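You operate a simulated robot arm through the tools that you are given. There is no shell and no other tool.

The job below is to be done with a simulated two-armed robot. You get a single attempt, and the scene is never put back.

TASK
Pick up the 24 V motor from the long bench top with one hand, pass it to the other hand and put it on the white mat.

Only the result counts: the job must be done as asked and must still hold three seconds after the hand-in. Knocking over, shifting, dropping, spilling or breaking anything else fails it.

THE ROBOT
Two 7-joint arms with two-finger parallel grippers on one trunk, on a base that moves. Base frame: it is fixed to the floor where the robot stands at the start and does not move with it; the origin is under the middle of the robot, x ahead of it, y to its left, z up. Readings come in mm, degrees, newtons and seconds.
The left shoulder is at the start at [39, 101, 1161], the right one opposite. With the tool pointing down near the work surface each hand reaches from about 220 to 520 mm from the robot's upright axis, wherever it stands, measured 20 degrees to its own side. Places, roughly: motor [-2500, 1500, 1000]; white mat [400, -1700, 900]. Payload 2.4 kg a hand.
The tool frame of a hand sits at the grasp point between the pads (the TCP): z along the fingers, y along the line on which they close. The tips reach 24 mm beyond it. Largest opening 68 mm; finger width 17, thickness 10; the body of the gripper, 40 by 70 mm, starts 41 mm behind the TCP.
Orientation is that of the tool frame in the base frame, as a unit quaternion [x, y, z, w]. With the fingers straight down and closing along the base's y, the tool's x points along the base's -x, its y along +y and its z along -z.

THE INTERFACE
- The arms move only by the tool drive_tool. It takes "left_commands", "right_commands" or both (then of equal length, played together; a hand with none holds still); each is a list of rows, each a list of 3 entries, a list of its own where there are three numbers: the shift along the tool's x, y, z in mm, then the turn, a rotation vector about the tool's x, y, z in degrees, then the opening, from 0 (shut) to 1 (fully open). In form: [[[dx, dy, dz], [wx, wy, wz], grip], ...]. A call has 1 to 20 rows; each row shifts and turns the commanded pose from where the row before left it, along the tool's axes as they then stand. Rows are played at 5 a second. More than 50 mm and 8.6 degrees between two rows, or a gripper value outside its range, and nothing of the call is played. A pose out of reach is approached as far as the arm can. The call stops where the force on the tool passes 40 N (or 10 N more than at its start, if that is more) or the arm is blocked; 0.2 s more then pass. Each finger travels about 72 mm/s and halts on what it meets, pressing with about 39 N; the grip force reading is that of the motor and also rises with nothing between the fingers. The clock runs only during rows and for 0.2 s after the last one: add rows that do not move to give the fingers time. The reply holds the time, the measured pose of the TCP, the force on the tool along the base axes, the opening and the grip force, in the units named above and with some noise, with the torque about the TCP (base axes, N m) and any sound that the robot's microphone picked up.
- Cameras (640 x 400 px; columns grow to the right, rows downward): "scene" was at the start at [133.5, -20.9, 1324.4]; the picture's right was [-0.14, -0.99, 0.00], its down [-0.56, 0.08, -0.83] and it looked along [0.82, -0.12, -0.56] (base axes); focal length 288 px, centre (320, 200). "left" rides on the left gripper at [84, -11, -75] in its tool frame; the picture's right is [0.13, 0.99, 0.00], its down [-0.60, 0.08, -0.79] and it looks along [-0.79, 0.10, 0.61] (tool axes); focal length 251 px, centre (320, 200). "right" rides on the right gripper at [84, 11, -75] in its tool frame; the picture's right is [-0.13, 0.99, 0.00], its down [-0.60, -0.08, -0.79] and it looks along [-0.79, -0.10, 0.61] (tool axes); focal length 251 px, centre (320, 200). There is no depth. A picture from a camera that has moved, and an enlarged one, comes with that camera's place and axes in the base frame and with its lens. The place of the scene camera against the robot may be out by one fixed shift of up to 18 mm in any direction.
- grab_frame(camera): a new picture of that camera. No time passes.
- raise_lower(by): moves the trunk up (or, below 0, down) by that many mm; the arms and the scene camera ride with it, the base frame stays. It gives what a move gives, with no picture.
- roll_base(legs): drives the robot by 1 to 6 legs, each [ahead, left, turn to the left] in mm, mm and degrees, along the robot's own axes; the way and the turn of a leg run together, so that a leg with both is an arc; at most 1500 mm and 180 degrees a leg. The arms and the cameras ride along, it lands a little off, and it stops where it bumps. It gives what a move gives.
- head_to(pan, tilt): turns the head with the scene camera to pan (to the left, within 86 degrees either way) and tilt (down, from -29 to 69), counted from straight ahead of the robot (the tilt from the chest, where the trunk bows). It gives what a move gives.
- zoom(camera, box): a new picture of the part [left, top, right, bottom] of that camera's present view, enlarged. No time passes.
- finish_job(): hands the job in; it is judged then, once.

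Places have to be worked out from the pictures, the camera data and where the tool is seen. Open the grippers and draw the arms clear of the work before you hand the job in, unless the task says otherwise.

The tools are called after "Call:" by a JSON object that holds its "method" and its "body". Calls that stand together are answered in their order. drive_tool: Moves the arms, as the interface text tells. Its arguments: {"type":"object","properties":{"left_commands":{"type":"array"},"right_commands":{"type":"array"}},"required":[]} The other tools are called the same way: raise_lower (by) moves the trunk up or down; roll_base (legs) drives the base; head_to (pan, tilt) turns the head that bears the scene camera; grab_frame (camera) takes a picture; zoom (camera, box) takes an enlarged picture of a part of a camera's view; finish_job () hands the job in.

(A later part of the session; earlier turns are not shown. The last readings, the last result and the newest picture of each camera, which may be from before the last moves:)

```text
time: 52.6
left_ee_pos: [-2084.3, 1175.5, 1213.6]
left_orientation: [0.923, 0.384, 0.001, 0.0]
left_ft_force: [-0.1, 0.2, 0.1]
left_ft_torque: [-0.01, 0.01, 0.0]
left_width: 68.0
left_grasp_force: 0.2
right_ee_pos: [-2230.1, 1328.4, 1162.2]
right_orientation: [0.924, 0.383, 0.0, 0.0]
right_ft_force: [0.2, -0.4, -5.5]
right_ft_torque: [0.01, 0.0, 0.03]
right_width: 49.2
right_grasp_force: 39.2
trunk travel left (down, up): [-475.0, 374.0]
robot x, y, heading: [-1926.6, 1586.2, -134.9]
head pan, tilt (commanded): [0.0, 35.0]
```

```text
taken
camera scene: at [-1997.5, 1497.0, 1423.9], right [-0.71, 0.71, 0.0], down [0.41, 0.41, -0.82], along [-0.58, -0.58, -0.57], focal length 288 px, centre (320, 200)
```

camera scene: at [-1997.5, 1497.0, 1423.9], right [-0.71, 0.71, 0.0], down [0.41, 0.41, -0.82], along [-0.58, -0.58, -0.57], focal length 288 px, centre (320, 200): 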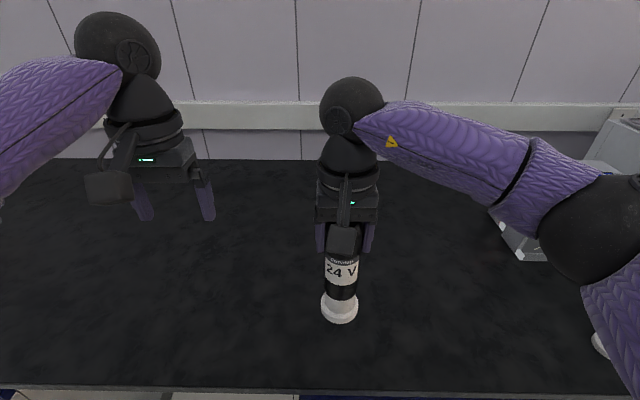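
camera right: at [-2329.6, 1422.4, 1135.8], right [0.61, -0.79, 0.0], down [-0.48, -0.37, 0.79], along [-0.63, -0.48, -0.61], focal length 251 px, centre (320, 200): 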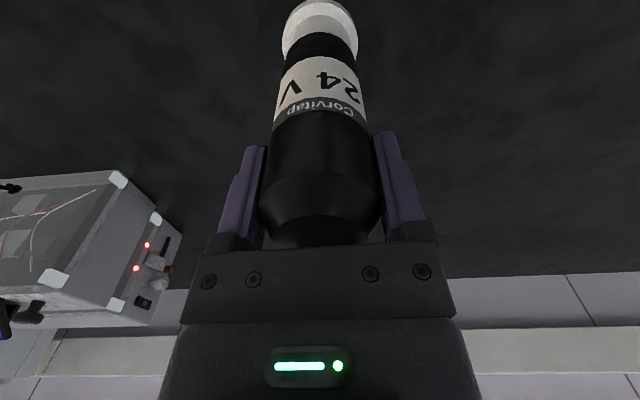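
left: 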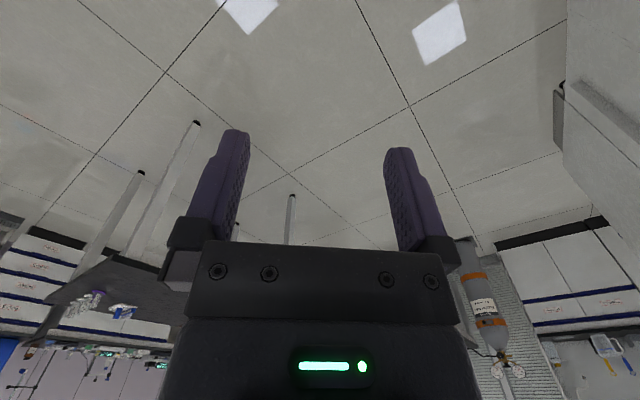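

Both hands are placed as intended, with the motor hanging at the midline. I now yaw the right hand so its camera points right and the left hand so its camera points left, in steps, to free the space between them.

Call:
{"method": "drive_tool", "body": {"left_commands": [[[0, 0, 0], [0, 0, 8.2], 1], [[0, 0, 0], [0, 0, 8.2], 1], [[0, 0, 0], [0, 0, 8.2], 1], [[0, 0, 0], [0, 0, 8.2], 1], [[0, 0, 0], [0, 0, 8.2], 1], [[0, 0, 0], [0, 0, 8.2], 1], [[0, 0, 0], [0, 0, 8.2], 1], [[0, 0, 0], [0, 0, 8.2], 1], [[0, 0, 0], [0, 0, 8.2], 1], [[0, 0, 0], [0, 0, 8.2], 1], [[0, 0, 0], [0, 0, 8], 1], [[0, 0, 0], [0, 0, 0], 1]], "right_commands": [[[0, 0, 0], [0, 0, -8.2], 0], [[0, 0, 0], [0, 0, -8.2], 0], [[0, 0, 0], [0, 0, -8.2], 0], [[0, 0, 0], [0, 0, -8.2], 0], [[0, 0, 0], [0, 0, -8.2], 0], [[0, 0, 0], [0, 0, -8.2], 0], [[0, 0, 0], [0, 0, -8.2], 0], [[0, 0, 0], [0, 0, -8.2], 0], [[0, 0, 0], [0, 0, -8.2], 0], [[0, 0, 0], [0, 0, -8.2], 0], [[0, 0, 0], [0, 0, -8], 0], [[0, 0, 0], [0, 0, 0], 0]]}}

Call:
{"method": "grab_frame", "body": {"camera": "scene"}}

```text
time: 53.8
left_ee_pos: [-2085.3, 1175.8, 1212.3]
left_orientation: [0.998, 0.065, -0.005, -0.001]
left_ft_force: [-0.7, 1.0, -1.1]
left_ft_torque: [-0.11, 0.0, 0.16]
left_width: 67.9
left_grasp_force: 0.1
right_ee_pos: [-2230.4, 1326.0, 1161.0]
right_orientation: [0.744, 0.668, 0.0, 0.0]
right_ft_force: [0.1, -0.6, -4.7]
right_ft_torque: [-0.01, -0.01, 0.02]
right_width: 49.1
right_grasp_force: 39.1
trunk travel left (down, up): [-475.0, 374.0]
robot x, y, heading: [-1933.6, 1583.4, -135.0]
head pan, tilt (commanded): [0.0, 35.0]
stopped in row 5 (left hand): the force on the tool passed its limit at 81 N (the readings are from after the stop); the commanded pose is now the measured one
```

```text
taken
camera scene: at [-1997.5, 1496.9, 1423.9], right [-0.71, 0.71, 0.0], down [0.41, 0.41, -0.82], along [-0.58, -0.58, -0.57], focal length 288 px, centre (320, 200)
```

scene: 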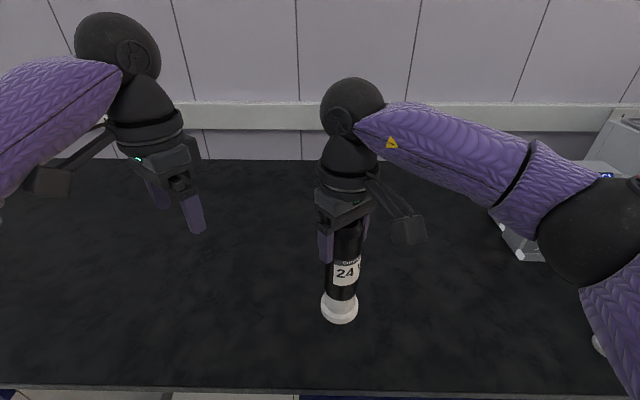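

The left camera bracket met the left forearm after about 38° of yaw (the stop reading), so that hand can't yaw further while pointing straight down. I ease it back 4° and then tilt the left tool forward-right in steps, which moves the camera away from the forearm; the right hand turns back to about 20° yaw.

Call:
{"method": "drive_tool", "body": {"left_commands": [[[0, 0, 0], [0, 0, -4], 1], [[0, 0, 0], [0, -6, 0], 1], [[0, 0, 0], [0, -8, 0], 1], [[0, 0, 0], [0, -8, 0], 1], [[0, 0, 0], [0, 0, 0], 1]], "right_commands": [[[0, 0, 0], [0, 0, 6], 0], [[0, 0, 0], [0, 0, 6], 0], [[0, 0, 0], [0, 0, 6], 0], [[0, 0, 0], [0, 0, 0], 0], [[0, 0, 0], [0, 0, 0], 0]]}}

Call:
{"method": "grab_frame", "body": {"camera": "scene"}}

Call:
{"method": "grab_frame", "body": {"camera": "left"}}

```text
time: 55.0
left_ee_pos: [-2086.1, 1176.1, 1212.5]
left_orientation: [0.976, 0.099, -0.195, 0.019]
left_ft_force: [-0.5, -0.2, 0.0]
left_ft_torque: [-0.01, -0.02, 0.01]
left_width: 68.2
left_grasp_force: 0.0
right_ee_pos: [-2230.8, 1328.7, 1162.8]
right_orientation: [0.84, 0.542, 0.0, 0.0]
right_ft_force: [-0.2, 0.3, -5.4]
right_ft_torque: [0.03, 0.01, -0.02]
right_width: 49.1
right_grasp_force: 39.0
trunk travel left (down, up): [-475.0, 374.0]
robot x, y, heading: [-1927.8, 1583.0, -134.9]
head pan, tilt (commanded): [0.0, 35.0]
```

```text
taken
camera scene: at [-1997.6, 1496.9, 1423.9], right [-0.71, 0.71, 0.0], down [0.41, 0.41, -0.82], along [-0.58, -0.58, -0.57], focal length 288 px, centre (320, 200)
```

scene: 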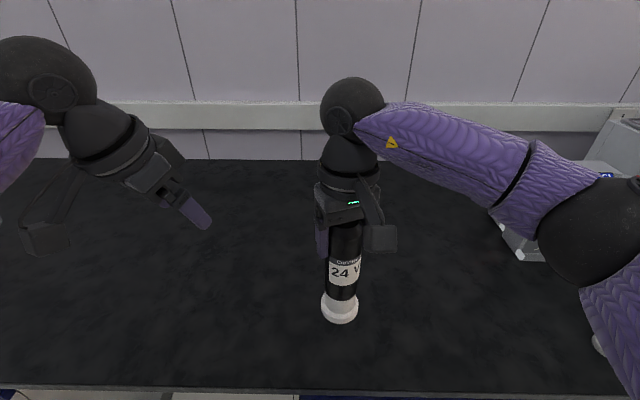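

```text
taken
camera left: at [-1983.2, 1207.5, 1250.9], right [0.31, -0.95, -0.05], down [-0.23, -0.13, 0.96], along [-0.92, -0.29, -0.26], focal length 251 px, centre (320, 200)
```

left: 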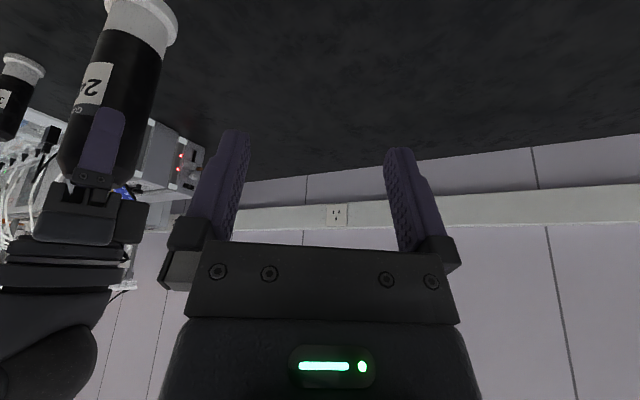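

The tilt works and the camera has moved clear of the forearm. I finish the tilt to about 50° and turn the tool's heading some 20° further to the right, watching for contact.

Call:
{"method": "drive_tool", "body": {"left_commands": [[[0, 0, 0], [0, -7, 0], 1], [[0, 0, 0], [0, -7, 0], 1], [[0, 0, 0], [0, -7, 0], 1], [[0, 0, 0], [0, -7, 0], 1], [[0, 0, 0], [5.3, 0, 4.5], 1], [[0, 0, 0], [5.3, 0, 4.5], 1], [[0, 0, 0], [5.3, 0, 4.5], 1], [[0, 0, 0], [0, 0, 0], 1]]}}

Call:
{"method": "grab_frame", "body": {"camera": "scene"}}

Call:
{"method": "grab_frame", "body": {"camera": "left"}}

```text
time: 56.8
left_ee_pos: [-2084.1, 1175.8, 1214.5]
left_orientation: [0.901, -0.075, -0.425, -0.035]
left_ft_force: [0.4, -0.4, 0.3]
left_ft_torque: [0.02, -0.05, 0.01]
left_width: 68.0
left_grasp_force: 0.1
right_ee_pos: [-2229.2, 1325.6, 1162.4]
right_orientation: [0.84, 0.543, 0.0, 0.0]
right_ft_force: [-0.2, 0.5, -5.1]
right_ft_torque: [0.0, -0.02, 0.0]
right_width: 49.2
right_grasp_force: 38.7
trunk travel left (down, up): [-475.0, 374.0]
robot x, y, heading: [-1928.6, 1586.7, -135.2]
head pan, tilt (commanded): [0.0, 35.0]
```

```text
taken
camera scene: at [-1997.4, 1497.0, 1423.9], right [-0.71, 0.71, 0.0], down [0.41, 0.41, -0.82], along [-0.58, -0.58, -0.57], focal length 288 px, centre (320, 200)
```

scene: 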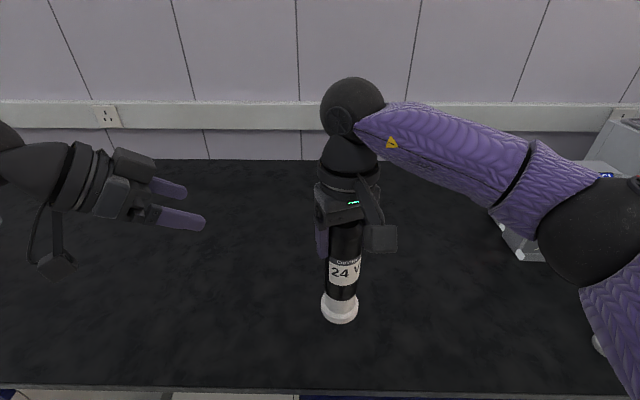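

```text
taken
camera left: at [-1973.5, 1168.1, 1196.9], right [-0.08, -0.99, -0.1], down [0.21, -0.11, 0.97], along [-0.97, 0.06, 0.22], focal length 251 px, centre (320, 200)
```

left: 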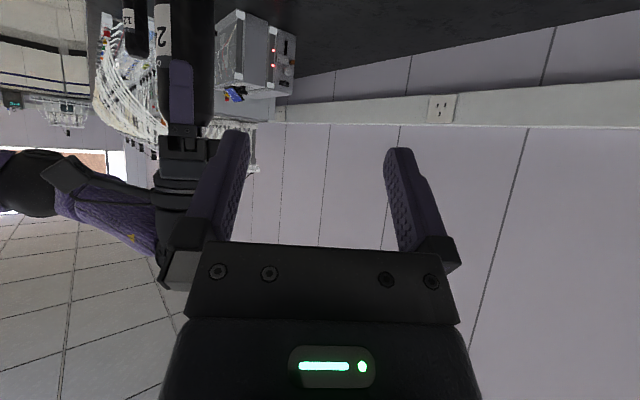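

The left tool is now tilted about 50° from vertical and aimed forward-right, with its closing line level. I move the right hand 70 mm forward for room and lower the left hand straight down to the planned grasp height (about 53 mm above the motor's foot).

Call:
{"method": "drive_tool", "body": {"left_commands": [[[13.8, 0, 11.4], [0, 0, 0], 1], [[13.8, 0, 11.4], [0, 0, 0], 1], [[13.8, 0, 11.4], [0, 0, 0], 1], [[13.8, 0, 11.4], [0, 0, 0], 1], [[13.8, 0, 11.4], [0, 0, 0], 1], [[13.8, 0, 11.4], [0, 0, 0], 1], [[13.8, 0, 11.4], [0, 0, 0], 1], [[13.8, 0, 11.4], [0, 0, 0], 1], [[0, 0, 0], [0, 0, 0], 1]], "right_commands": [[[-13.1, -5, 0], [0, 0, 0], 0], [[-13.1, -5, 0], [0, 0, 0], 0], [[-13.1, -5, 0], [0, 0, 0], 0], [[-13.1, -5, 0], [0, 0, 0], 0], [[-13.1, -5, 0], [0, 0, 0], 0], [[0, 0, 0], [0, 0, 0], 0], [[0, 0, 0], [0, 0, 0], 0], [[0, 0, 0], [0, 0, 0], 0], [[0, 0, 0], [0, 0, 0], 0]]}}

Call:
{"method": "grab_frame", "body": {"camera": "scene"}}

Call:
{"method": "grab_frame", "body": {"camera": "left"}}

```text
time: 58.8
left_ee_pos: [-2086.1, 1176.5, 1069.7]
left_orientation: [0.902, -0.075, -0.424, -0.034]
left_ft_force: [-0.4, -0.1, -0.5]
left_ft_torque: [0.0, 0.0, 0.01]
left_width: 68.2
left_grasp_force: 0.1
right_ee_pos: [-2279.8, 1277.6, 1161.6]
right_orientation: [0.84, 0.543, 0.0, 0.0]
right_ft_force: [-0.3, -0.4, -5.2]
right_ft_torque: [0.02, -0.01, -0.02]
right_width: 49.2
right_grasp_force: 39.1
trunk travel left (down, up): [-475.0, 374.0]
robot x, y, heading: [-1928.1, 1584.8, -135.0]
head pan, tilt (commanded): [0.0, 35.0]
```

```text
taken
camera scene: at [-1997.5, 1496.9, 1423.9], right [-0.71, 0.71, 0.0], down [0.41, 0.41, -0.82], along [-0.58, -0.58, -0.57], focal length 288 px, centre (320, 200)
```

scene: 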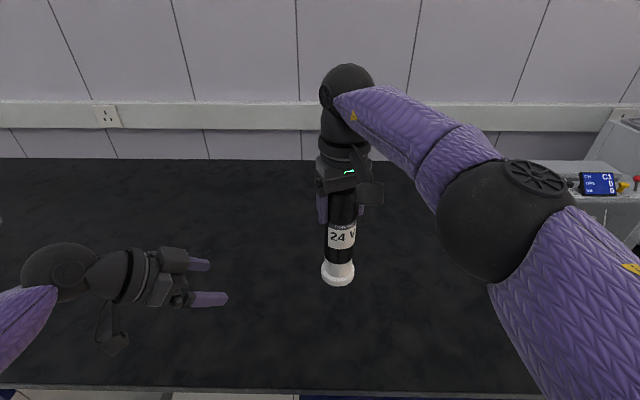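

```text
taken
camera left: at [-1973.4, 1168.5, 1053.0], right [-0.08, -0.99, -0.1], down [0.21, -0.11, 0.97], along [-0.97, 0.06, 0.22], focal length 251 px, centre (320, 200)
```

left: 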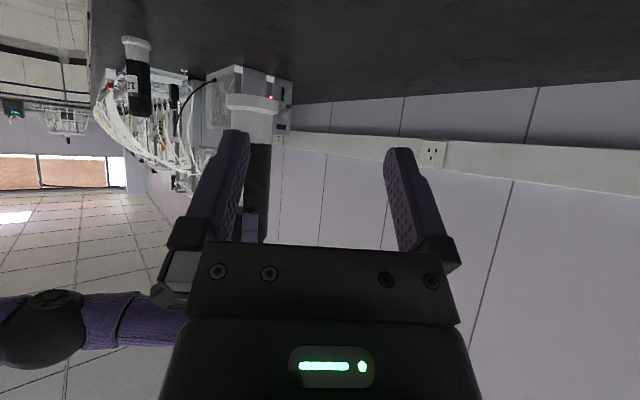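

Clear so far; the left camera sees the motor to one side. I slide the left hand level to a pre-grasp point about 110 mm short of the motor axis, aligned with it.

Call:
{"method": "drive_tool", "body": {"left_commands": [[[-10.3, -11.3, 12.5], [0, 0, 0], 1], [[-10.3, -11.3, 12.5], [0, 0, 0], 1], [[-10.3, -11.3, 12.5], [0, 0, 0], 1], [[-10.3, -11.3, 12.5], [0, 0, 0], 1], [[-10.3, -11.3, 12.5], [0, 0, 0], 1], [[-10.3, -11.3, 12.5], [0, 0, 0], 1], [[0, 0, 0], [0, 0, 0], 1]]}}

Call:
{"method": "grab_frame", "body": {"camera": "scene"}}

Call:
{"method": "grab_frame", "body": {"camera": "left"}}

Call:
{"method": "grab_frame", "body": {"camera": "right"}}

```text
time: 60.4
left_ee_pos: [-2170.0, 1258.3, 1069.8]
left_orientation: [0.902, -0.074, -0.425, -0.034]
left_ft_force: [-0.7, -0.5, 0.9]
left_ft_torque: [-0.02, -0.02, -0.02]
left_width: 67.9
left_grasp_force: 0.0
right_ee_pos: [-2281.0, 1277.9, 1161.3]
right_orientation: [0.84, 0.543, 0.0, 0.0]
right_ft_force: [-0.6, -0.5, -4.8]
right_ft_torque: [0.0, 0.03, 0.0]
right_width: 49.5
right_grasp_force: 38.7
trunk travel left (down, up): [-475.0, 374.0]
robot x, y, heading: [-1930.4, 1583.6, -134.6]
head pan, tilt (commanded): [0.0, 35.0]
```

```text
taken
camera scene: at [-1997.5, 1496.8, 1423.9], right [-0.71, 0.71, 0.0], down [0.41, 0.41, -0.82], along [-0.58, -0.58, -0.57], focal length 288 px, centre (320, 200)
```

scene: 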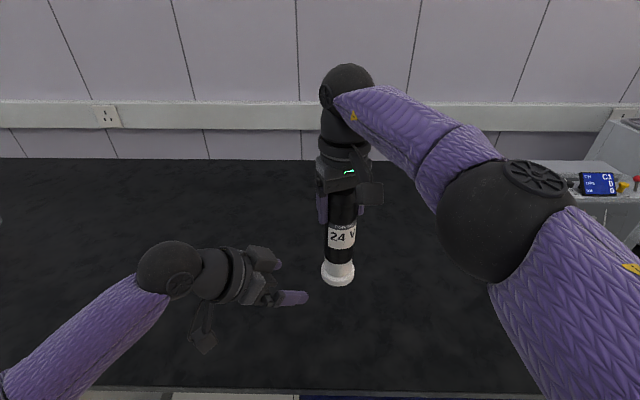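

```text
taken
camera left: at [-2058.4, 1250.9, 1053.8], right [-0.08, -0.99, -0.1], down [0.21, -0.11, 0.97], along [-0.97, 0.06, 0.22], focal length 251 px, centre (320, 200)
```

left: 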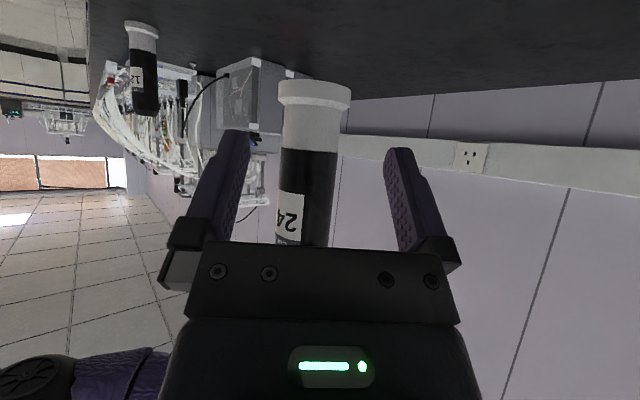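

```text
taken
camera right: at [-2238.0, 1349.4, 1236.0], right [0.85, -0.53, 0.0], down [-0.32, -0.52, 0.79], along [-0.42, -0.67, -0.61], focal length 251 px, centre (320, 200)
```

right: 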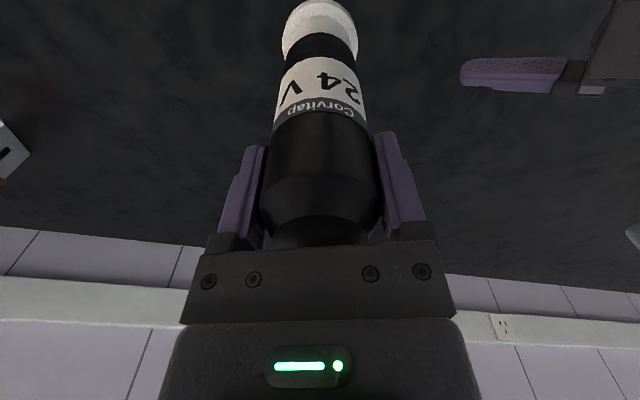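

The motor is centred between the open left fingers (predicted column 310, seen at about 309), and about 15-19 mm will remain below the right fingertips. I advance level by about 70 mm and look again.

Call:
{"method": "drive_tool", "body": {"left_commands": [[[-9.4, -0.1, 10.4], [0, 0, 0], 1], [[-9.4, -0.1, 10.4], [0, 0, 0], 1], [[-9.4, -0.1, 10.4], [0, 0, 0], 1], [[-9.4, -0.1, 10.4], [0, 0, 0], 1], [[-9.4, -0.1, 10.4], [0, 0, 0], 1], [[0, 0, 0], [0, 0, 0], 1]]}}

Call:
{"method": "grab_frame", "body": {"camera": "left"}}

Call:
{"method": "zoom", "body": {"camera": "scene", "box": [200, 150, 440, 320]}}

Call:
{"method": "grab_frame", "body": {"camera": "right"}}

```text
time: 61.8
left_ee_pos: [-2239.1, 1270.7, 1074.3]
left_orientation: [0.901, -0.074, -0.425, -0.034]
left_ft_force: [-0.1, 0.5, -0.9]
left_ft_torque: [-0.02, -0.03, 0.02]
left_width: 68.2
left_grasp_force: 0.0
right_ee_pos: [-2280.2, 1276.5, 1162.1]
right_orientation: [0.84, 0.543, 0.0, 0.0]
right_ft_force: [0.3, 0.7, -6.8]
right_ft_torque: [-0.02, -0.02, -0.01]
right_width: 49.4
right_grasp_force: 38.5
trunk travel left (down, up): [-475.0, 374.0]
robot x, y, heading: [-1932.1, 1588.5, -134.9]
head pan, tilt (commanded): [0.0, 35.0]
```

```text
taken
camera left: at [-2127.3, 1262.5, 1057.0], right [-0.08, -0.99, -0.1], down [0.21, -0.11, 0.97], along [-0.97, 0.06, 0.22], focal length 251 px, centre (320, 200)
```

left: 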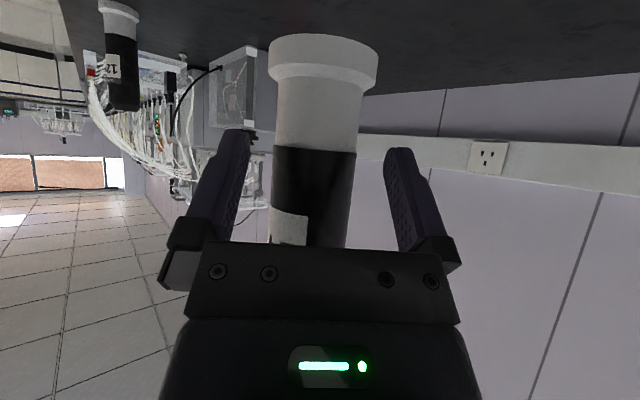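

```text
2.35 times, centred on (320, 235) of scene
camera zoom: at [-1997.5, 1496.9, 1423.9], right [-0.71, 0.71, 0.0], down [0.41, 0.41, -0.82], along [-0.58, -0.58, -0.57], focal length 678 px, centre (320, 118)
```

zoom: 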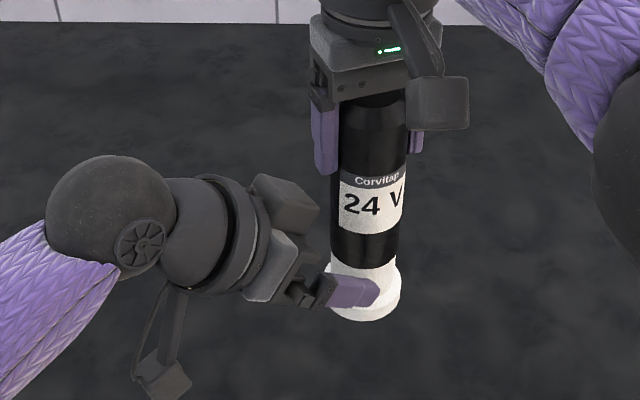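

```text
taken
camera right: at [-2238.0, 1349.5, 1236.0], right [0.85, -0.53, 0.0], down [-0.32, -0.52, 0.79], along [-0.42, -0.67, -0.61], focal length 251 px, centre (320, 200)
```

right: 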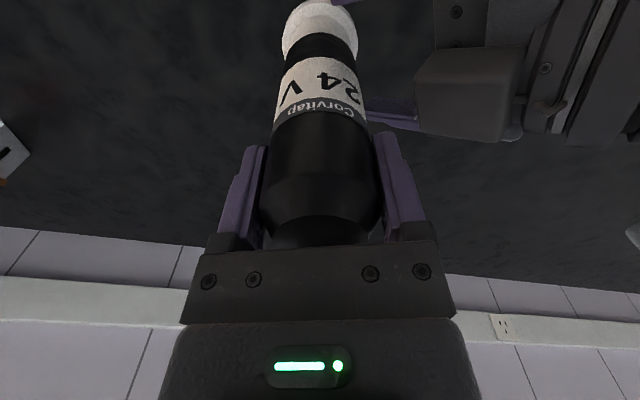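

Still well aligned (motor centred at column 313 against 314 predicted), and the gripper corner stays roughly 20 mm below the right fingertips. I make the last 42 mm level advance with the left fingers open.

Call:
{"method": "drive_tool", "body": {"left_commands": [[[-6.6, 0, 8.1], [0, 0, 0], 1], [[-6.7, 0, 8.1], [0, 0, 0], 1], [[-6.7, 0, 8.1], [0, 0, 0], 1], [[-6.6, 0, 8], [0, 0, 0], 1], [[0, 0, 0], [0, 0, 0], 1]]}}

Call:
{"method": "grab_frame", "body": {"camera": "left"}}

Call:
{"method": "zoom", "body": {"camera": "scene", "box": [200, 150, 440, 320]}}

Call:
{"method": "grab_frame", "body": {"camera": "right"}}

```text
time: 62.6
left_ee_pos: [-2268.7, 1274.1, 1071.2]
left_orientation: [0.903, -0.074, -0.423, -0.035]
left_ft_force: [5.0, -0.1, -3.0]
left_ft_torque: [0.05, 0.33, 0.01]
left_width: 67.8
left_grasp_force: 0.1
right_ee_pos: [-2286.9, 1279.2, 1162.7]
right_orientation: [0.844, 0.536, -0.006, -0.003]
right_ft_force: [-4.6, 0.3, -2.0]
right_ft_torque: [0.02, 0.05, -0.02]
right_width: 49.2
right_grasp_force: 38.7
trunk travel left (down, up): [-475.0, 374.0]
robot x, y, heading: [-1928.3, 1586.6, -135.0]
head pan, tilt (commanded): [0.0, 35.0]
stopped in row 4 (left hand): the force on the tool passed its limit at 51 N (the readings are from after the stop); the commanded pose is now the measured one
```

```text
taken
camera left: at [-2155.9, 1266.7, 1055.7], right [-0.08, -0.99, -0.1], down [0.21, -0.11, 0.97], along [-0.98, 0.06, 0.21], focal length 251 px, centre (320, 200)
```

left: 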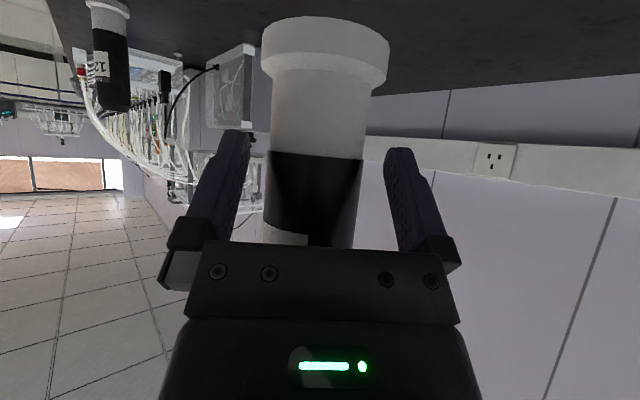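

```text
2.35 times, centred on (320, 235) of scene
camera zoom: at [-1997.6, 1496.9, 1423.9], right [-0.71, 0.71, 0.0], down [0.41, 0.41, -0.82], along [-0.58, -0.58, -0.57], focal length 678 px, centre (320, 118)
```

zoom: 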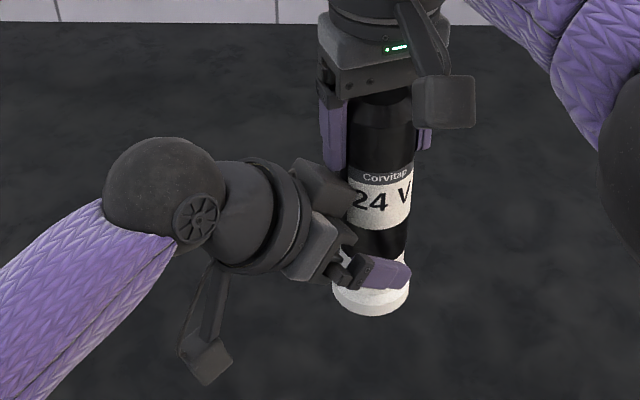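

```text
taken
camera right: at [-2241.9, 1350.6, 1235.7], right [0.84, -0.54, -0.01], down [-0.32, -0.51, 0.8], along [-0.43, -0.67, -0.6], focal length 251 px, centre (320, 200)
```

right: 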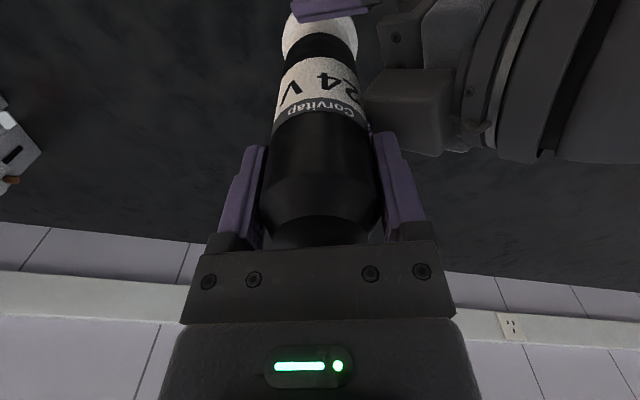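

The left gripper's body (its side 35 mm off-centre) touched the motor about 12 mm short because 50° of tilt is too steep for a vertical cylinder; the right grip still looks unchanged. I back the left hand away 140 mm level so I can retry with about 70° tilt and a higher grasp.

Call:
{"method": "drive_tool", "body": {"left_commands": [[[6, 0, -7.5], [0, 0, 0], 1], [[12.7, 0, -15.4], [0, 0, 0], 1], [[12.7, 0, -15.4], [0, 0, 0], 1], [[12.7, 0, -15.4], [0, 0, 0], 1], [[12.7, 0, -15.4], [0, 0, 0], 1], [[12.7, 0, -15.4], [0, 0, 0], 1], [[12.7, 0, -15.4], [0, 0, 0], 1], [[6, 0, -7.5], [0, 0, 0], 1], [[0, 0, 0], [0, 0, 0], 1]]}}

Call:
{"method": "grab_frame", "body": {"camera": "scene"}}

Call:
{"method": "grab_frame", "body": {"camera": "right"}}

Call:
{"method": "grab_frame", "body": {"camera": "left"}}

```text
time: 64.6
left_ee_pos: [-2130.9, 1251.4, 1073.1]
left_orientation: [0.902, -0.074, -0.423, -0.034]
left_ft_force: [0.1, -0.4, -0.3]
left_ft_torque: [-0.06, 0.01, -0.03]
left_width: 68.0
left_grasp_force: 0.0
right_ee_pos: [-2286.4, 1279.8, 1161.9]
right_orientation: [0.843, 0.538, -0.007, -0.003]
right_ft_force: [0.0, -0.2, -3.9]
right_ft_torque: [0.02, 0.0, -0.04]
right_width: 49.3
right_grasp_force: 38.9
trunk travel left (down, up): [-475.0, 374.0]
robot x, y, heading: [-1930.1, 1583.3, -134.9]
head pan, tilt (commanded): [0.0, 35.0]
```

```text
taken
camera scene: at [-1997.5, 1496.9, 1423.9], right [-0.71, 0.71, 0.0], down [0.41, 0.41, -0.82], along [-0.58, -0.58, -0.57], focal length 288 px, centre (320, 200)
```

scene: 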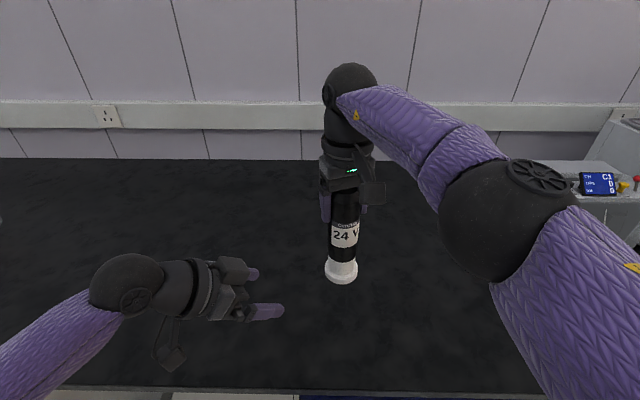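

```text
taken
camera right: at [-2241.7, 1350.5, 1235.7], right [0.84, -0.54, -0.01], down [-0.32, -0.51, 0.8], along [-0.43, -0.67, -0.6], focal length 251 px, centre (320, 200)
```

right: 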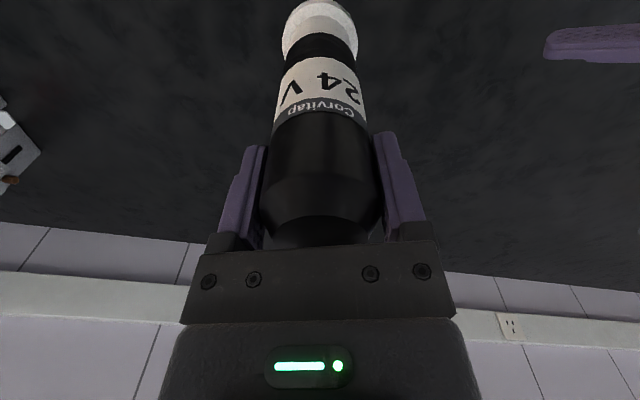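

```text
taken
camera left: at [-2018.8, 1244.1, 1056.9], right [-0.08, -0.99, -0.1], down [0.21, -0.11, 0.97], along [-0.98, 0.06, 0.21], focal length 251 px, centre (320, 200)
```

left: 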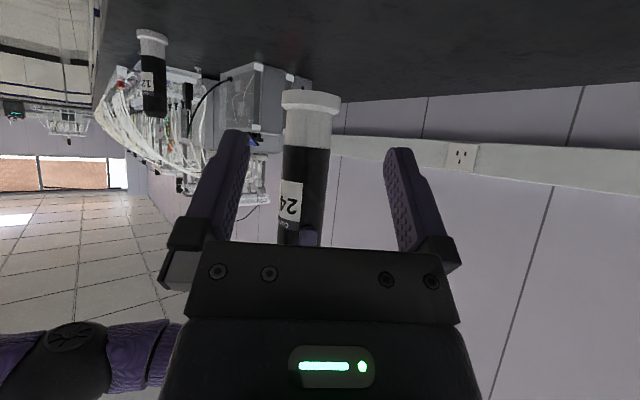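

The motor is still held firmly and only leans about 1°. I level the right hand and turn it about 75° so its closing line is square to the left hand's approach, and tilt the left tool to about 70°, TCP fixed.

Call:
{"method": "drive_tool", "body": {"left_commands": [[[0, 0, 0], [0, -6.6, 0], 1], [[0, 0, 0], [0, -6.6, 0], 1], [[0, 0, 0], [0, -6.6, 0], 1], [[0, 0, 0], [0, 0, 0], 1], [[0, 0, 0], [0, 0, 0], 1], [[0, 0, 0], [0, 0, 0], 1], [[0, 0, 0], [0, 0, 0], 1], [[0, 0, 0], [0, 0, 0], 1], [[0, 0, 0], [0, 0, 0], 1], [[0, 0, 0], [0, 0, 0], 1], [[0, 0, 0], [0, 0, 0], 1]], "right_commands": [[[0, 0, 0], [-0.7, 0.5, 0], 0], [[0, 0, 0], [0, 0, 8.3], 0], [[0, 0, 0], [0, 0, 8.3], 0], [[0, 0, 0], [0, 0, 8.3], 0], [[0, 0, 0], [0, 0, 8.3], 0], [[0, 0, 0], [0, 0, 8.3], 0], [[0, 0, 0], [0, 0, 8.3], 0], [[0, 0, 0], [0, 0, 8.3], 0], [[0, 0, 0], [0, 0, 8.3], 0], [[0, 0, 0], [0, 0, 8.3], 0], [[0, 0, 0], [0, 0, 0], 0]]}}

Call:
{"method": "grab_frame", "body": {"camera": "scene"}}

Call:
{"method": "grab_frame", "body": {"camera": "left"}}

Call:
{"method": "grab_frame", "body": {"camera": "right"}}

```text
time: 67.0
left_ee_pos: [-2131.0, 1251.4, 1072.8]
left_orientation: [0.817, -0.066, -0.572, -0.046]
left_ft_force: [-0.3, -0.2, 0.8]
left_ft_torque: [-0.02, -0.02, 0.04]
left_width: 67.9
left_grasp_force: 0.2
right_ee_pos: [-2286.0, 1278.9, 1163.2]
right_orientation: [0.996, -0.086, 0.0, -0.001]
right_ft_force: [-0.4, -0.6, -5.4]
right_ft_torque: [0.02, 0.0, 0.01]
right_width: 49.2
right_grasp_force: 39.0
trunk travel left (down, up): [-475.0, 374.0]
robot x, y, heading: [-1927.2, 1586.8, -134.8]
head pan, tilt (commanded): [0.0, 35.0]
```

```text
taken
camera scene: at [-1997.5, 1496.9, 1423.9], right [-0.71, 0.71, 0.0], down [0.41, 0.41, -0.82], along [-0.58, -0.58, -0.57], focal length 288 px, centre (320, 200)
```

scene: 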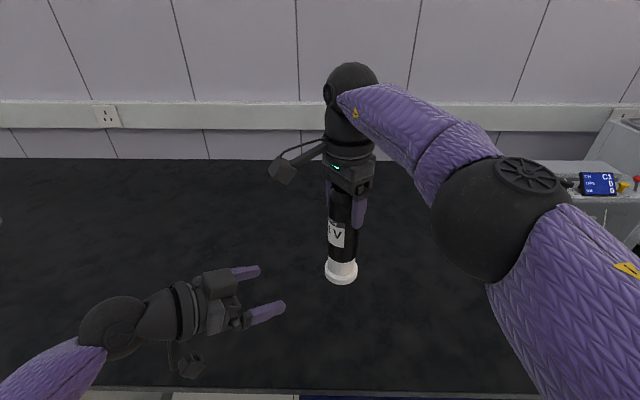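

```text
taken
camera left: at [-2030.9, 1246.1, 1020.4], right [-0.12, -0.99, -0.12], down [0.52, -0.16, 0.84], along [-0.85, 0.04, 0.53], focal length 251 px, centre (320, 200)
```

left: 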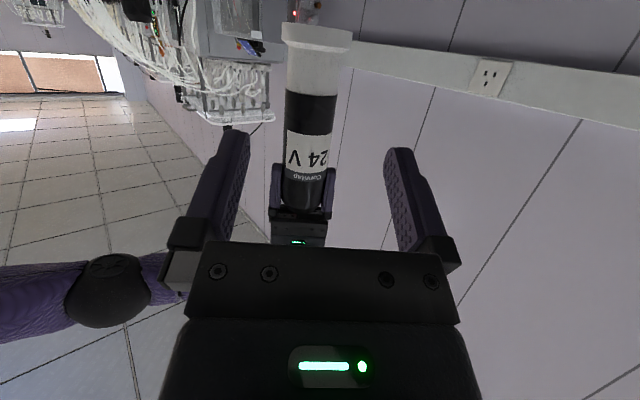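

```text
taken
camera right: at [-2207.7, 1253.7, 1236.8], right [-0.3, -0.95, 0.0], down [-0.58, 0.18, 0.79], along [-0.76, 0.24, -0.61], focal length 251 px, centre (320, 200)
```

right: 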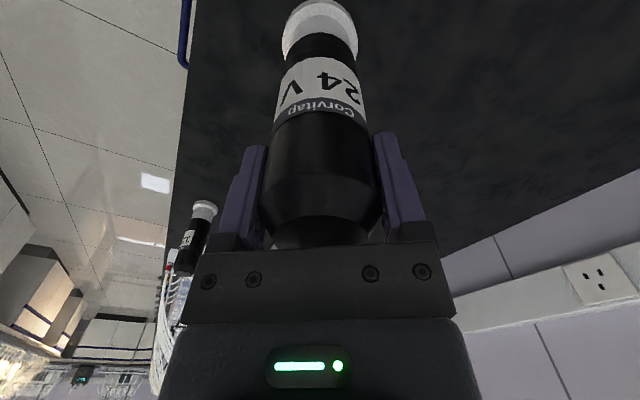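

Now the closing lines match: the label faces the left hand, the motor's foot is at z≈1011 and the tool is tilted 70°. I raise the left TCP to about 1100 and advance level about 90 mm, leaving the last 60 mm for after a check.

Call:
{"method": "drive_tool", "body": {"left_commands": [[[-12.8, 0, -4.7], [0, 0, 0], 1], [[-12.8, 0, -4.7], [0, 0, 0], 1], [[-5.2, 0, 14.1], [0, 0, 0], 1], [[-5.2, 0, 14.1], [0, 0, 0], 1], [[-5.2, 0, 14.1], [0, 0, 0], 1], [[-5.2, 0, 14.1], [0, 0, 0], 1], [[-5.2, 0, 14.1], [0, 0, 0], 1], [[-5.2, 0, 14.1], [0, 0, 0], 1], [[0, 0, 0], [0, 0, 0], 1]]}}

Call:
{"method": "grab_frame", "body": {"camera": "left"}}

Call:
{"method": "zoom", "body": {"camera": "scene", "box": [200, 130, 440, 300]}}

Call:
{"method": "grab_frame", "body": {"camera": "right"}}

```text
time: 69.0
left_ee_pos: [-2219.5, 1268.8, 1100.7]
left_orientation: [0.817, -0.067, -0.572, -0.046]
left_ft_force: [-0.7, 0.3, 0.2]
left_ft_torque: [0.01, 0.04, 0.0]
left_width: 67.8
left_grasp_force: 0.0
right_ee_pos: [-2286.0, 1279.7, 1162.8]
right_orientation: [0.996, -0.085, 0.0, -0.001]
right_ft_force: [-0.3, 0.2, -5.3]
right_ft_torque: [-0.02, 0.0, 0.0]
right_width: 49.2
right_grasp_force: 38.9
trunk travel left (down, up): [-475.0, 374.0]
robot x, y, heading: [-1931.2, 1582.0, -135.0]
head pan, tilt (commanded): [0.0, 35.0]
```

```text
taken
camera left: at [-2119.5, 1261.8, 1047.8], right [-0.12, -0.99, -0.12], down [0.52, -0.16, 0.84], along [-0.85, 0.04, 0.53], focal length 251 px, centre (320, 200)
```

left: 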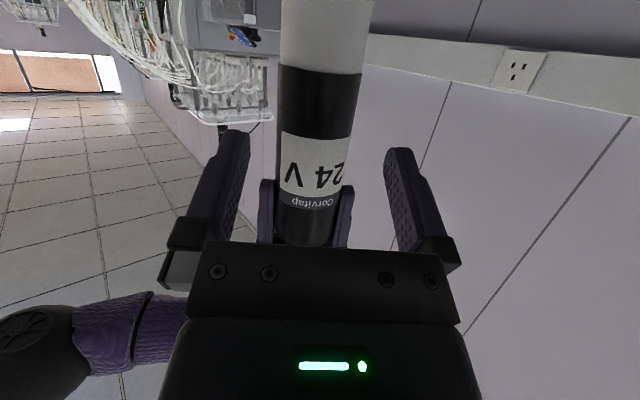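

```text
2.35 times, centred on (320, 215) of scene
camera zoom: at [-1997.5, 1496.9, 1423.9], right [-0.71, 0.71, 0.0], down [0.41, 0.41, -0.82], along [-0.58, -0.58, -0.57], focal length 678 px, centre (320, 165)
```

zoom: 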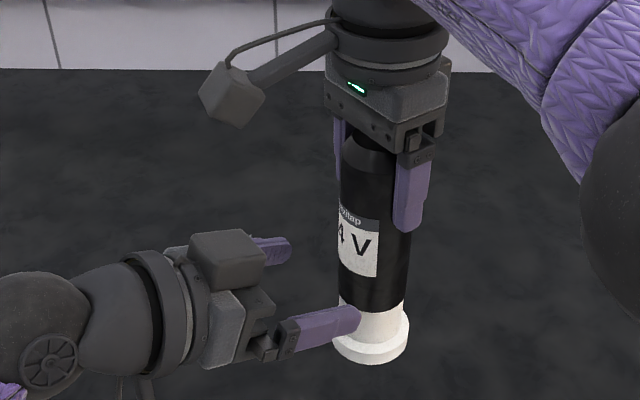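

```text
taken
camera right: at [-2207.6, 1253.8, 1236.8], right [-0.29, -0.96, 0.0], down [-0.58, 0.18, 0.79], along [-0.76, 0.24, -0.61], focal length 251 px, centre (320, 200)
```

right: 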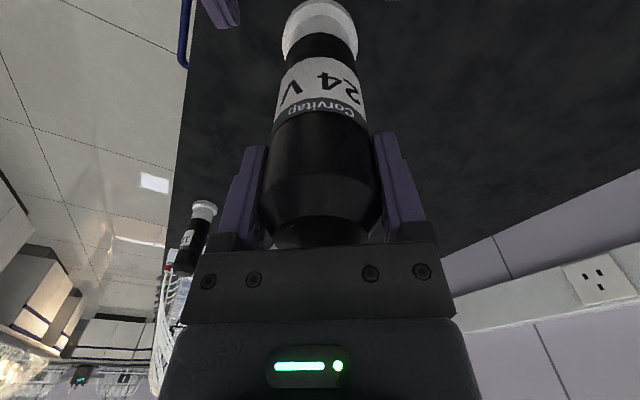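

Aligned within about 1 mm. I advance the last 58 mm so the motor axis ends about 9 mm beyond the TCP inside the pads, keeping the gripper body off the motor.

Call:
{"method": "drive_tool", "body": {"left_commands": [[[-4, 0, 10.9], [0, 0, 0], 1], [[-4, 0, 10.9], [0, 0, 0], 1], [[-4, 0, 10.9], [0, 0, 0], 1], [[-4, 0, 10.9], [0, 0, 0], 1], [[-4, 0, 10.9], [0, 0, 0], 1], [[0, 0, 0], [0, 0, 0], 1]]}}

Call:
{"method": "grab_frame", "body": {"camera": "left"}}

Call:
{"method": "zoom", "body": {"camera": "scene", "box": [200, 130, 440, 300]}}

Call:
{"method": "grab_frame", "body": {"camera": "right"}}

```text
time: 70.4
left_ee_pos: [-2277.7, 1275.7, 1101.1]
left_orientation: [0.817, -0.068, -0.571, -0.047]
left_ft_force: [0.3, -0.1, 0.3]
left_ft_torque: [-0.01, 0.02, -0.01]
left_width: 67.8
left_grasp_force: 0.1
right_ee_pos: [-2286.7, 1278.9, 1162.9]
right_orientation: [0.996, -0.085, -0.001, -0.001]
right_ft_force: [1.1, 0.1, -5.4]
right_ft_torque: [-0.04, -0.03, 0.04]
right_width: 49.1
right_grasp_force: 38.8
trunk travel left (down, up): [-475.0, 374.0]
robot x, y, heading: [-1931.5, 1584.4, -134.9]
head pan, tilt (commanded): [0.0, 35.0]
```

```text
taken
camera left: at [-2177.7, 1270.4, 1048.3], right [-0.12, -0.99, -0.12], down [0.52, -0.16, 0.84], along [-0.85, 0.04, 0.53], focal length 251 px, centre (320, 200)
```

left: 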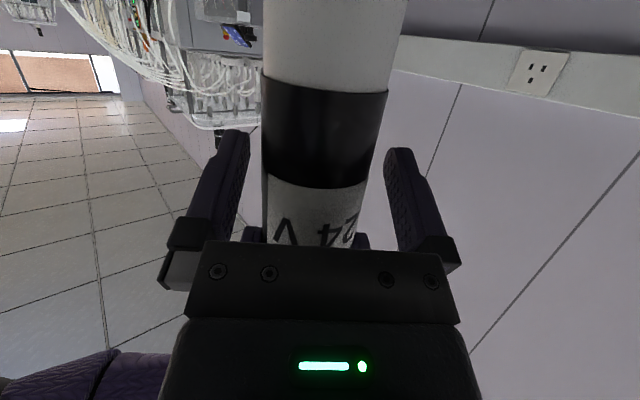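

```text
2.35 times, centred on (320, 215) of scene
camera zoom: at [-1997.5, 1496.9, 1423.9], right [-0.71, 0.71, 0.0], down [0.41, 0.41, -0.82], along [-0.58, -0.58, -0.57], focal length 678 px, centre (320, 165)
```

zoom: 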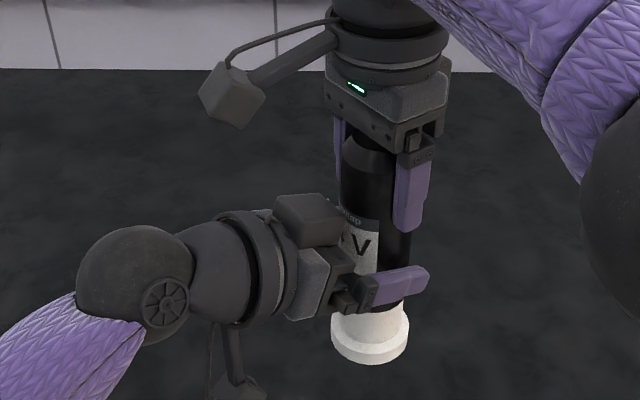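

```text
taken
camera right: at [-2207.6, 1253.8, 1236.8], right [-0.29, -0.96, 0.0], down [-0.58, 0.18, 0.79], along [-0.76, 0.24, -0.61], focal length 251 px, centre (320, 200)
```

right: 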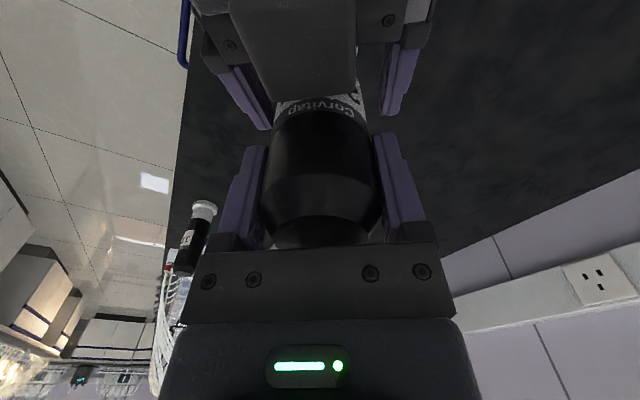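

No contact, and the right camera shows the left fingers evenly on both sides of the motor. I close the left gripper while the right keeps holding.

Call:
{"method": "drive_tool", "body": {"left_commands": [[[0, 0, 0], [0, 0, 0], 0.6], [[0, 0, 0], [0, 0, 0], 0.3], [[0, 0, 0], [0, 0, 0], 0], [[0, 0, 0], [0, 0, 0], 0], [[0, 0, 0], [0, 0, 0], 0], [[0, 0, 0], [0, 0, 0], 0]], "right_commands": [[[0, 0, 0], [0, 0, 0], 0], [[0, 0, 0], [0, 0, 0], 0], [[0, 0, 0], [0, 0, 0], 0], [[0, 0, 0], [0, 0, 0], 0], [[0, 0, 0], [0, 0, 0], 0], [[0, 0, 0], [0, 0, 0], 0]]}}

Call:
{"method": "grab_frame", "body": {"camera": "left"}}

Call:
{"method": "grab_frame", "body": {"camera": "right"}}

```text
time: 71.8
left_ee_pos: [-2277.5, 1276.5, 1101.7]
left_orientation: [0.816, -0.067, -0.572, -0.047]
left_ft_force: [11.9, 30.1, 1.5]
left_ft_torque: [-0.64, 0.43, -0.33]
left_width: 48.9
left_grasp_force: 39.6
right_ee_pos: [-2285.8, 1279.1, 1162.5]
right_orientation: [0.996, -0.085, 0.0, 0.002]
right_ft_force: [-12.9, -29.2, -7.1]
right_ft_torque: [-1.2, 0.33, 0.06]
right_width: 49.3
right_grasp_force: 38.7
trunk travel left (down, up): [-475.0, 374.0]
robot x, y, heading: [-1930.1, 1585.9, -134.8]
head pan, tilt (commanded): [0.0, 35.0]
```

```text
taken
camera left: at [-2177.6, 1271.1, 1048.2], right [-0.12, -0.99, -0.12], down [0.52, -0.17, 0.84], along [-0.85, 0.04, 0.53], focal length 251 px, centre (320, 200)
```

left: 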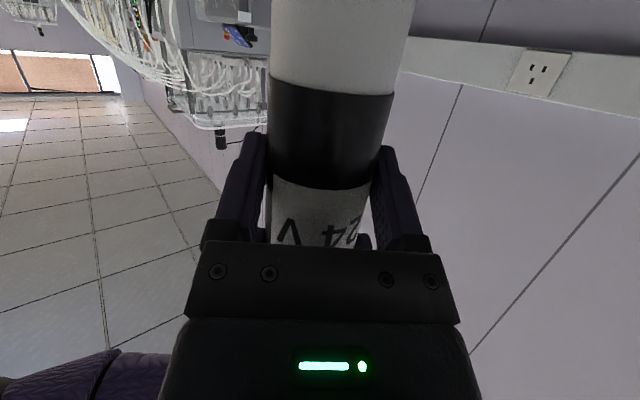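

```text
taken
camera right: at [-2207.7, 1253.5, 1236.9], right [-0.29, -0.96, 0.0], down [-0.58, 0.18, 0.79], along [-0.76, 0.23, -0.61], focal length 251 px, centre (320, 200)
```

right: 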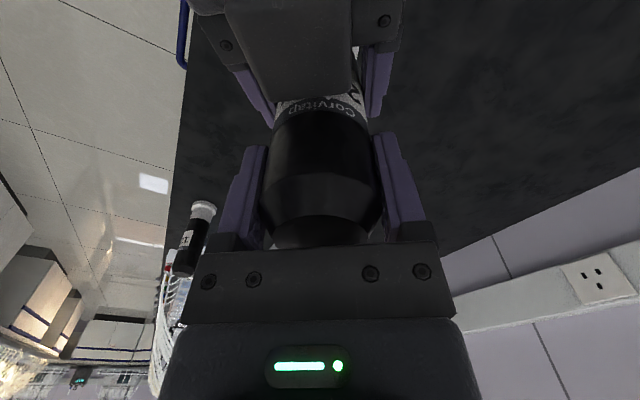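

Both hands hold the motor now; the readings show about 30 N of squeeze between them along the closing line. I ease that by shifting the left hand 2 mm along −y of its tool before letting go with the right.

Call:
{"method": "drive_tool", "body": {"left_commands": [[[0, -1, 0], [0, 0, 0], 0], [[0, -1, 0], [0, 0, 0], 0], [[0, 0, 0], [0, 0, 0], 0]], "right_commands": [[[0, 0, 0], [0, 0, 0], 0], [[0, 0, 0], [0, 0, 0], 0], [[0, 0, 0], [0, 0, 0], 0]]}}

```text
time: 72.6
left_ee_pos: [-2275.3, 1277.3, 1100.3]
left_orientation: [0.817, -0.066, -0.572, -0.046]
left_ft_force: [-5.4, 13.5, -0.6]
left_ft_torque: [0.25, -0.66, 0.04]
left_width: 48.6
left_grasp_force: 39.2
right_ee_pos: [-2286.1, 1280.4, 1164.0]
right_orientation: [0.996, -0.085, 0.001, -0.002]
right_ft_force: [5.3, -13.8, -4.8]
right_ft_torque: [-1.1, 0.24, -0.1]
right_width: 49.0
right_grasp_force: 38.9
trunk travel left (down, up): [-475.0, 374.0]
robot x, y, heading: [-1927.1, 1586.2, -134.9]
head pan, tilt (commanded): [0.0, 35.0]
```

The squeeze fell to about 14 N, so I shift a further 1.5 mm the same way.

Call:
{"method": "drive_tool", "body": {"left_commands": [[[0, -0.8, 0], [0, 0, 0], 0], [[0, -0.7, 0], [0, 0, 0], 0], [[0, 0, 0], [0, 0, 0], 0]], "right_commands": [[[0, 0, 0], [0, 0, 0], 0], [[0, 0, 0], [0, 0, 0], 0], [[0, 0, 0], [0, 0, 0], 0]]}}

```text
time: 73.4
left_ee_pos: [-2276.3, 1278.7, 1100.1]
left_orientation: [0.817, -0.065, -0.572, -0.044]
left_ft_force: [-16.2, -6.3, 1.7]
left_ft_torque: [0.47, -0.6, 0.08]
left_width: 48.9
left_grasp_force: 39.1
right_ee_pos: [-2286.5, 1280.7, 1162.5]
right_orientation: [0.996, -0.084, 0.001, -0.002]
right_ft_force: [17.0, 6.1, -6.0]
right_ft_torque: [-0.04, -0.43, 0.03]
right_width: 49.4
right_grasp_force: 39.2
trunk travel left (down, up): [-475.0, 374.0]
robot x, y, heading: [-1931.0, 1580.7, -134.7]
head pan, tilt (commanded): [0.0, 35.0]
```

The sideways load is nearly gone and now about 16 N pulls the left hand forward. I move it 1.2 mm forward to relax that.

Call:
{"method": "drive_tool", "body": {"left_commands": [[[-0.4, 0.4, 1.1], [0, 0, 0], 0], [[0, 0, 0], [0, 0, 0], 0], [[0, 0, 0], [0, 0, 0], 0]], "right_commands": [[[0, 0, 0], [0, 0, 0], 0], [[0, 0, 0], [0, 0, 0], 0], [[0, 0, 0], [0, 0, 0], 0]]}}

```text
time: 74.2
left_ee_pos: [-2278.4, 1278.4, 1099.2]
left_orientation: [0.816, -0.067, -0.572, -0.046]
left_ft_force: [4.3, -8.5, 2.3]
left_ft_torque: [0.16, 0.72, 0.04]
left_width: 49.1
left_grasp_force: 39.2
right_ee_pos: [-2287.7, 1279.3, 1162.9]
right_orientation: [0.996, -0.086, 0.0, -0.002]
right_ft_force: [-4.4, 8.2, -6.9]
right_ft_torque: [0.36, -0.44, 0.06]
right_width: 49.0
right_grasp_force: 38.5
trunk travel left (down, up): [-475.0, 374.0]
robot x, y, heading: [-1931.4, 1583.5, -135.0]
head pan, tilt (commanded): [0.0, 35.0]
```

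The forces between the hands are now below 10 N. I open the right gripper while the left holds, and check that the left carries the weight.

Call:
{"method": "drive_tool", "body": {"left_commands": [[[0, 0, 0], [0, 0, 0], 0], [[0, 0, 0], [0, 0, 0], 0], [[0, 0, 0], [0, 0, 0], 0], [[0, 0, 0], [0, 0, 0], 0]], "right_commands": [[[0, 0, 0], [0, 0, 0], 0.8], [[0, 0, 0], [0, 0, 0], 1], [[0, 0, 0], [0, 0, 0], 1], [[0, 0, 0], [0, 0, 0], 1]]}}

Call:
{"method": "grab_frame", "body": {"camera": "right"}}

Call:
{"method": "grab_frame", "body": {"camera": "left"}}

```text
time: 75.2
left_ee_pos: [-2278.8, 1279.2, 1100.2]
left_orientation: [0.816, -0.068, -0.572, -0.047]
left_ft_force: [0.8, 0.5, -0.3]
left_ft_torque: [0.02, -0.07, -0.03]
left_width: 48.7
left_grasp_force: 39.0
right_ee_pos: [-2285.5, 1279.6, 1162.6]
right_orientation: [0.996, -0.085, 0.0, -0.001]
right_ft_force: [-0.2, -0.1, 0.6]
right_ft_torque: [0.0, -0.02, 0.01]
right_width: 68.2
right_grasp_force: 0.0
trunk travel left (down, up): [-475.0, 374.0]
robot x, y, heading: [-1931.6, 1582.9, -135.1]
head pan, tilt (commanded): [0.0, 35.0]
```

```text
taken
camera right: at [-2207.7, 1253.9, 1236.8], right [-0.29, -0.96, 0.0], down [-0.58, 0.18, 0.79], along [-0.76, 0.24, -0.61], focal length 251 px, centre (320, 200)
```

right: 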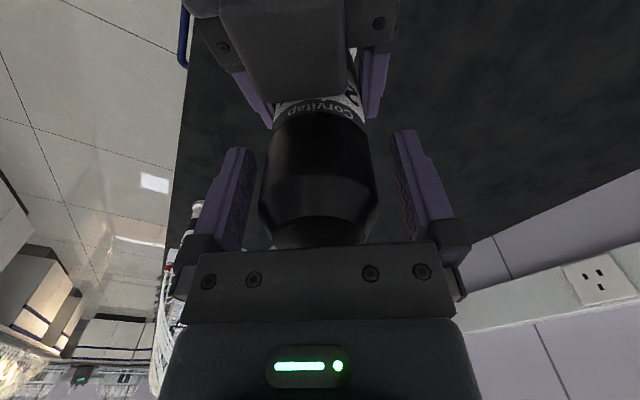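

```text
taken
camera left: at [-2177.8, 1273.6, 1047.8], right [-0.12, -0.99, -0.12], down [0.52, -0.16, 0.84], along [-0.85, 0.04, 0.53], focal length 251 px, centre (320, 200)
```

left: 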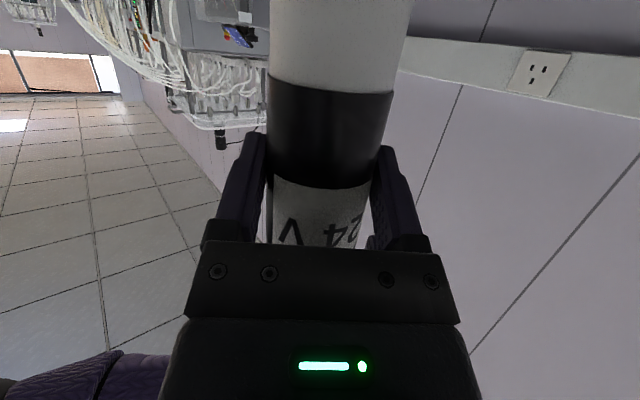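

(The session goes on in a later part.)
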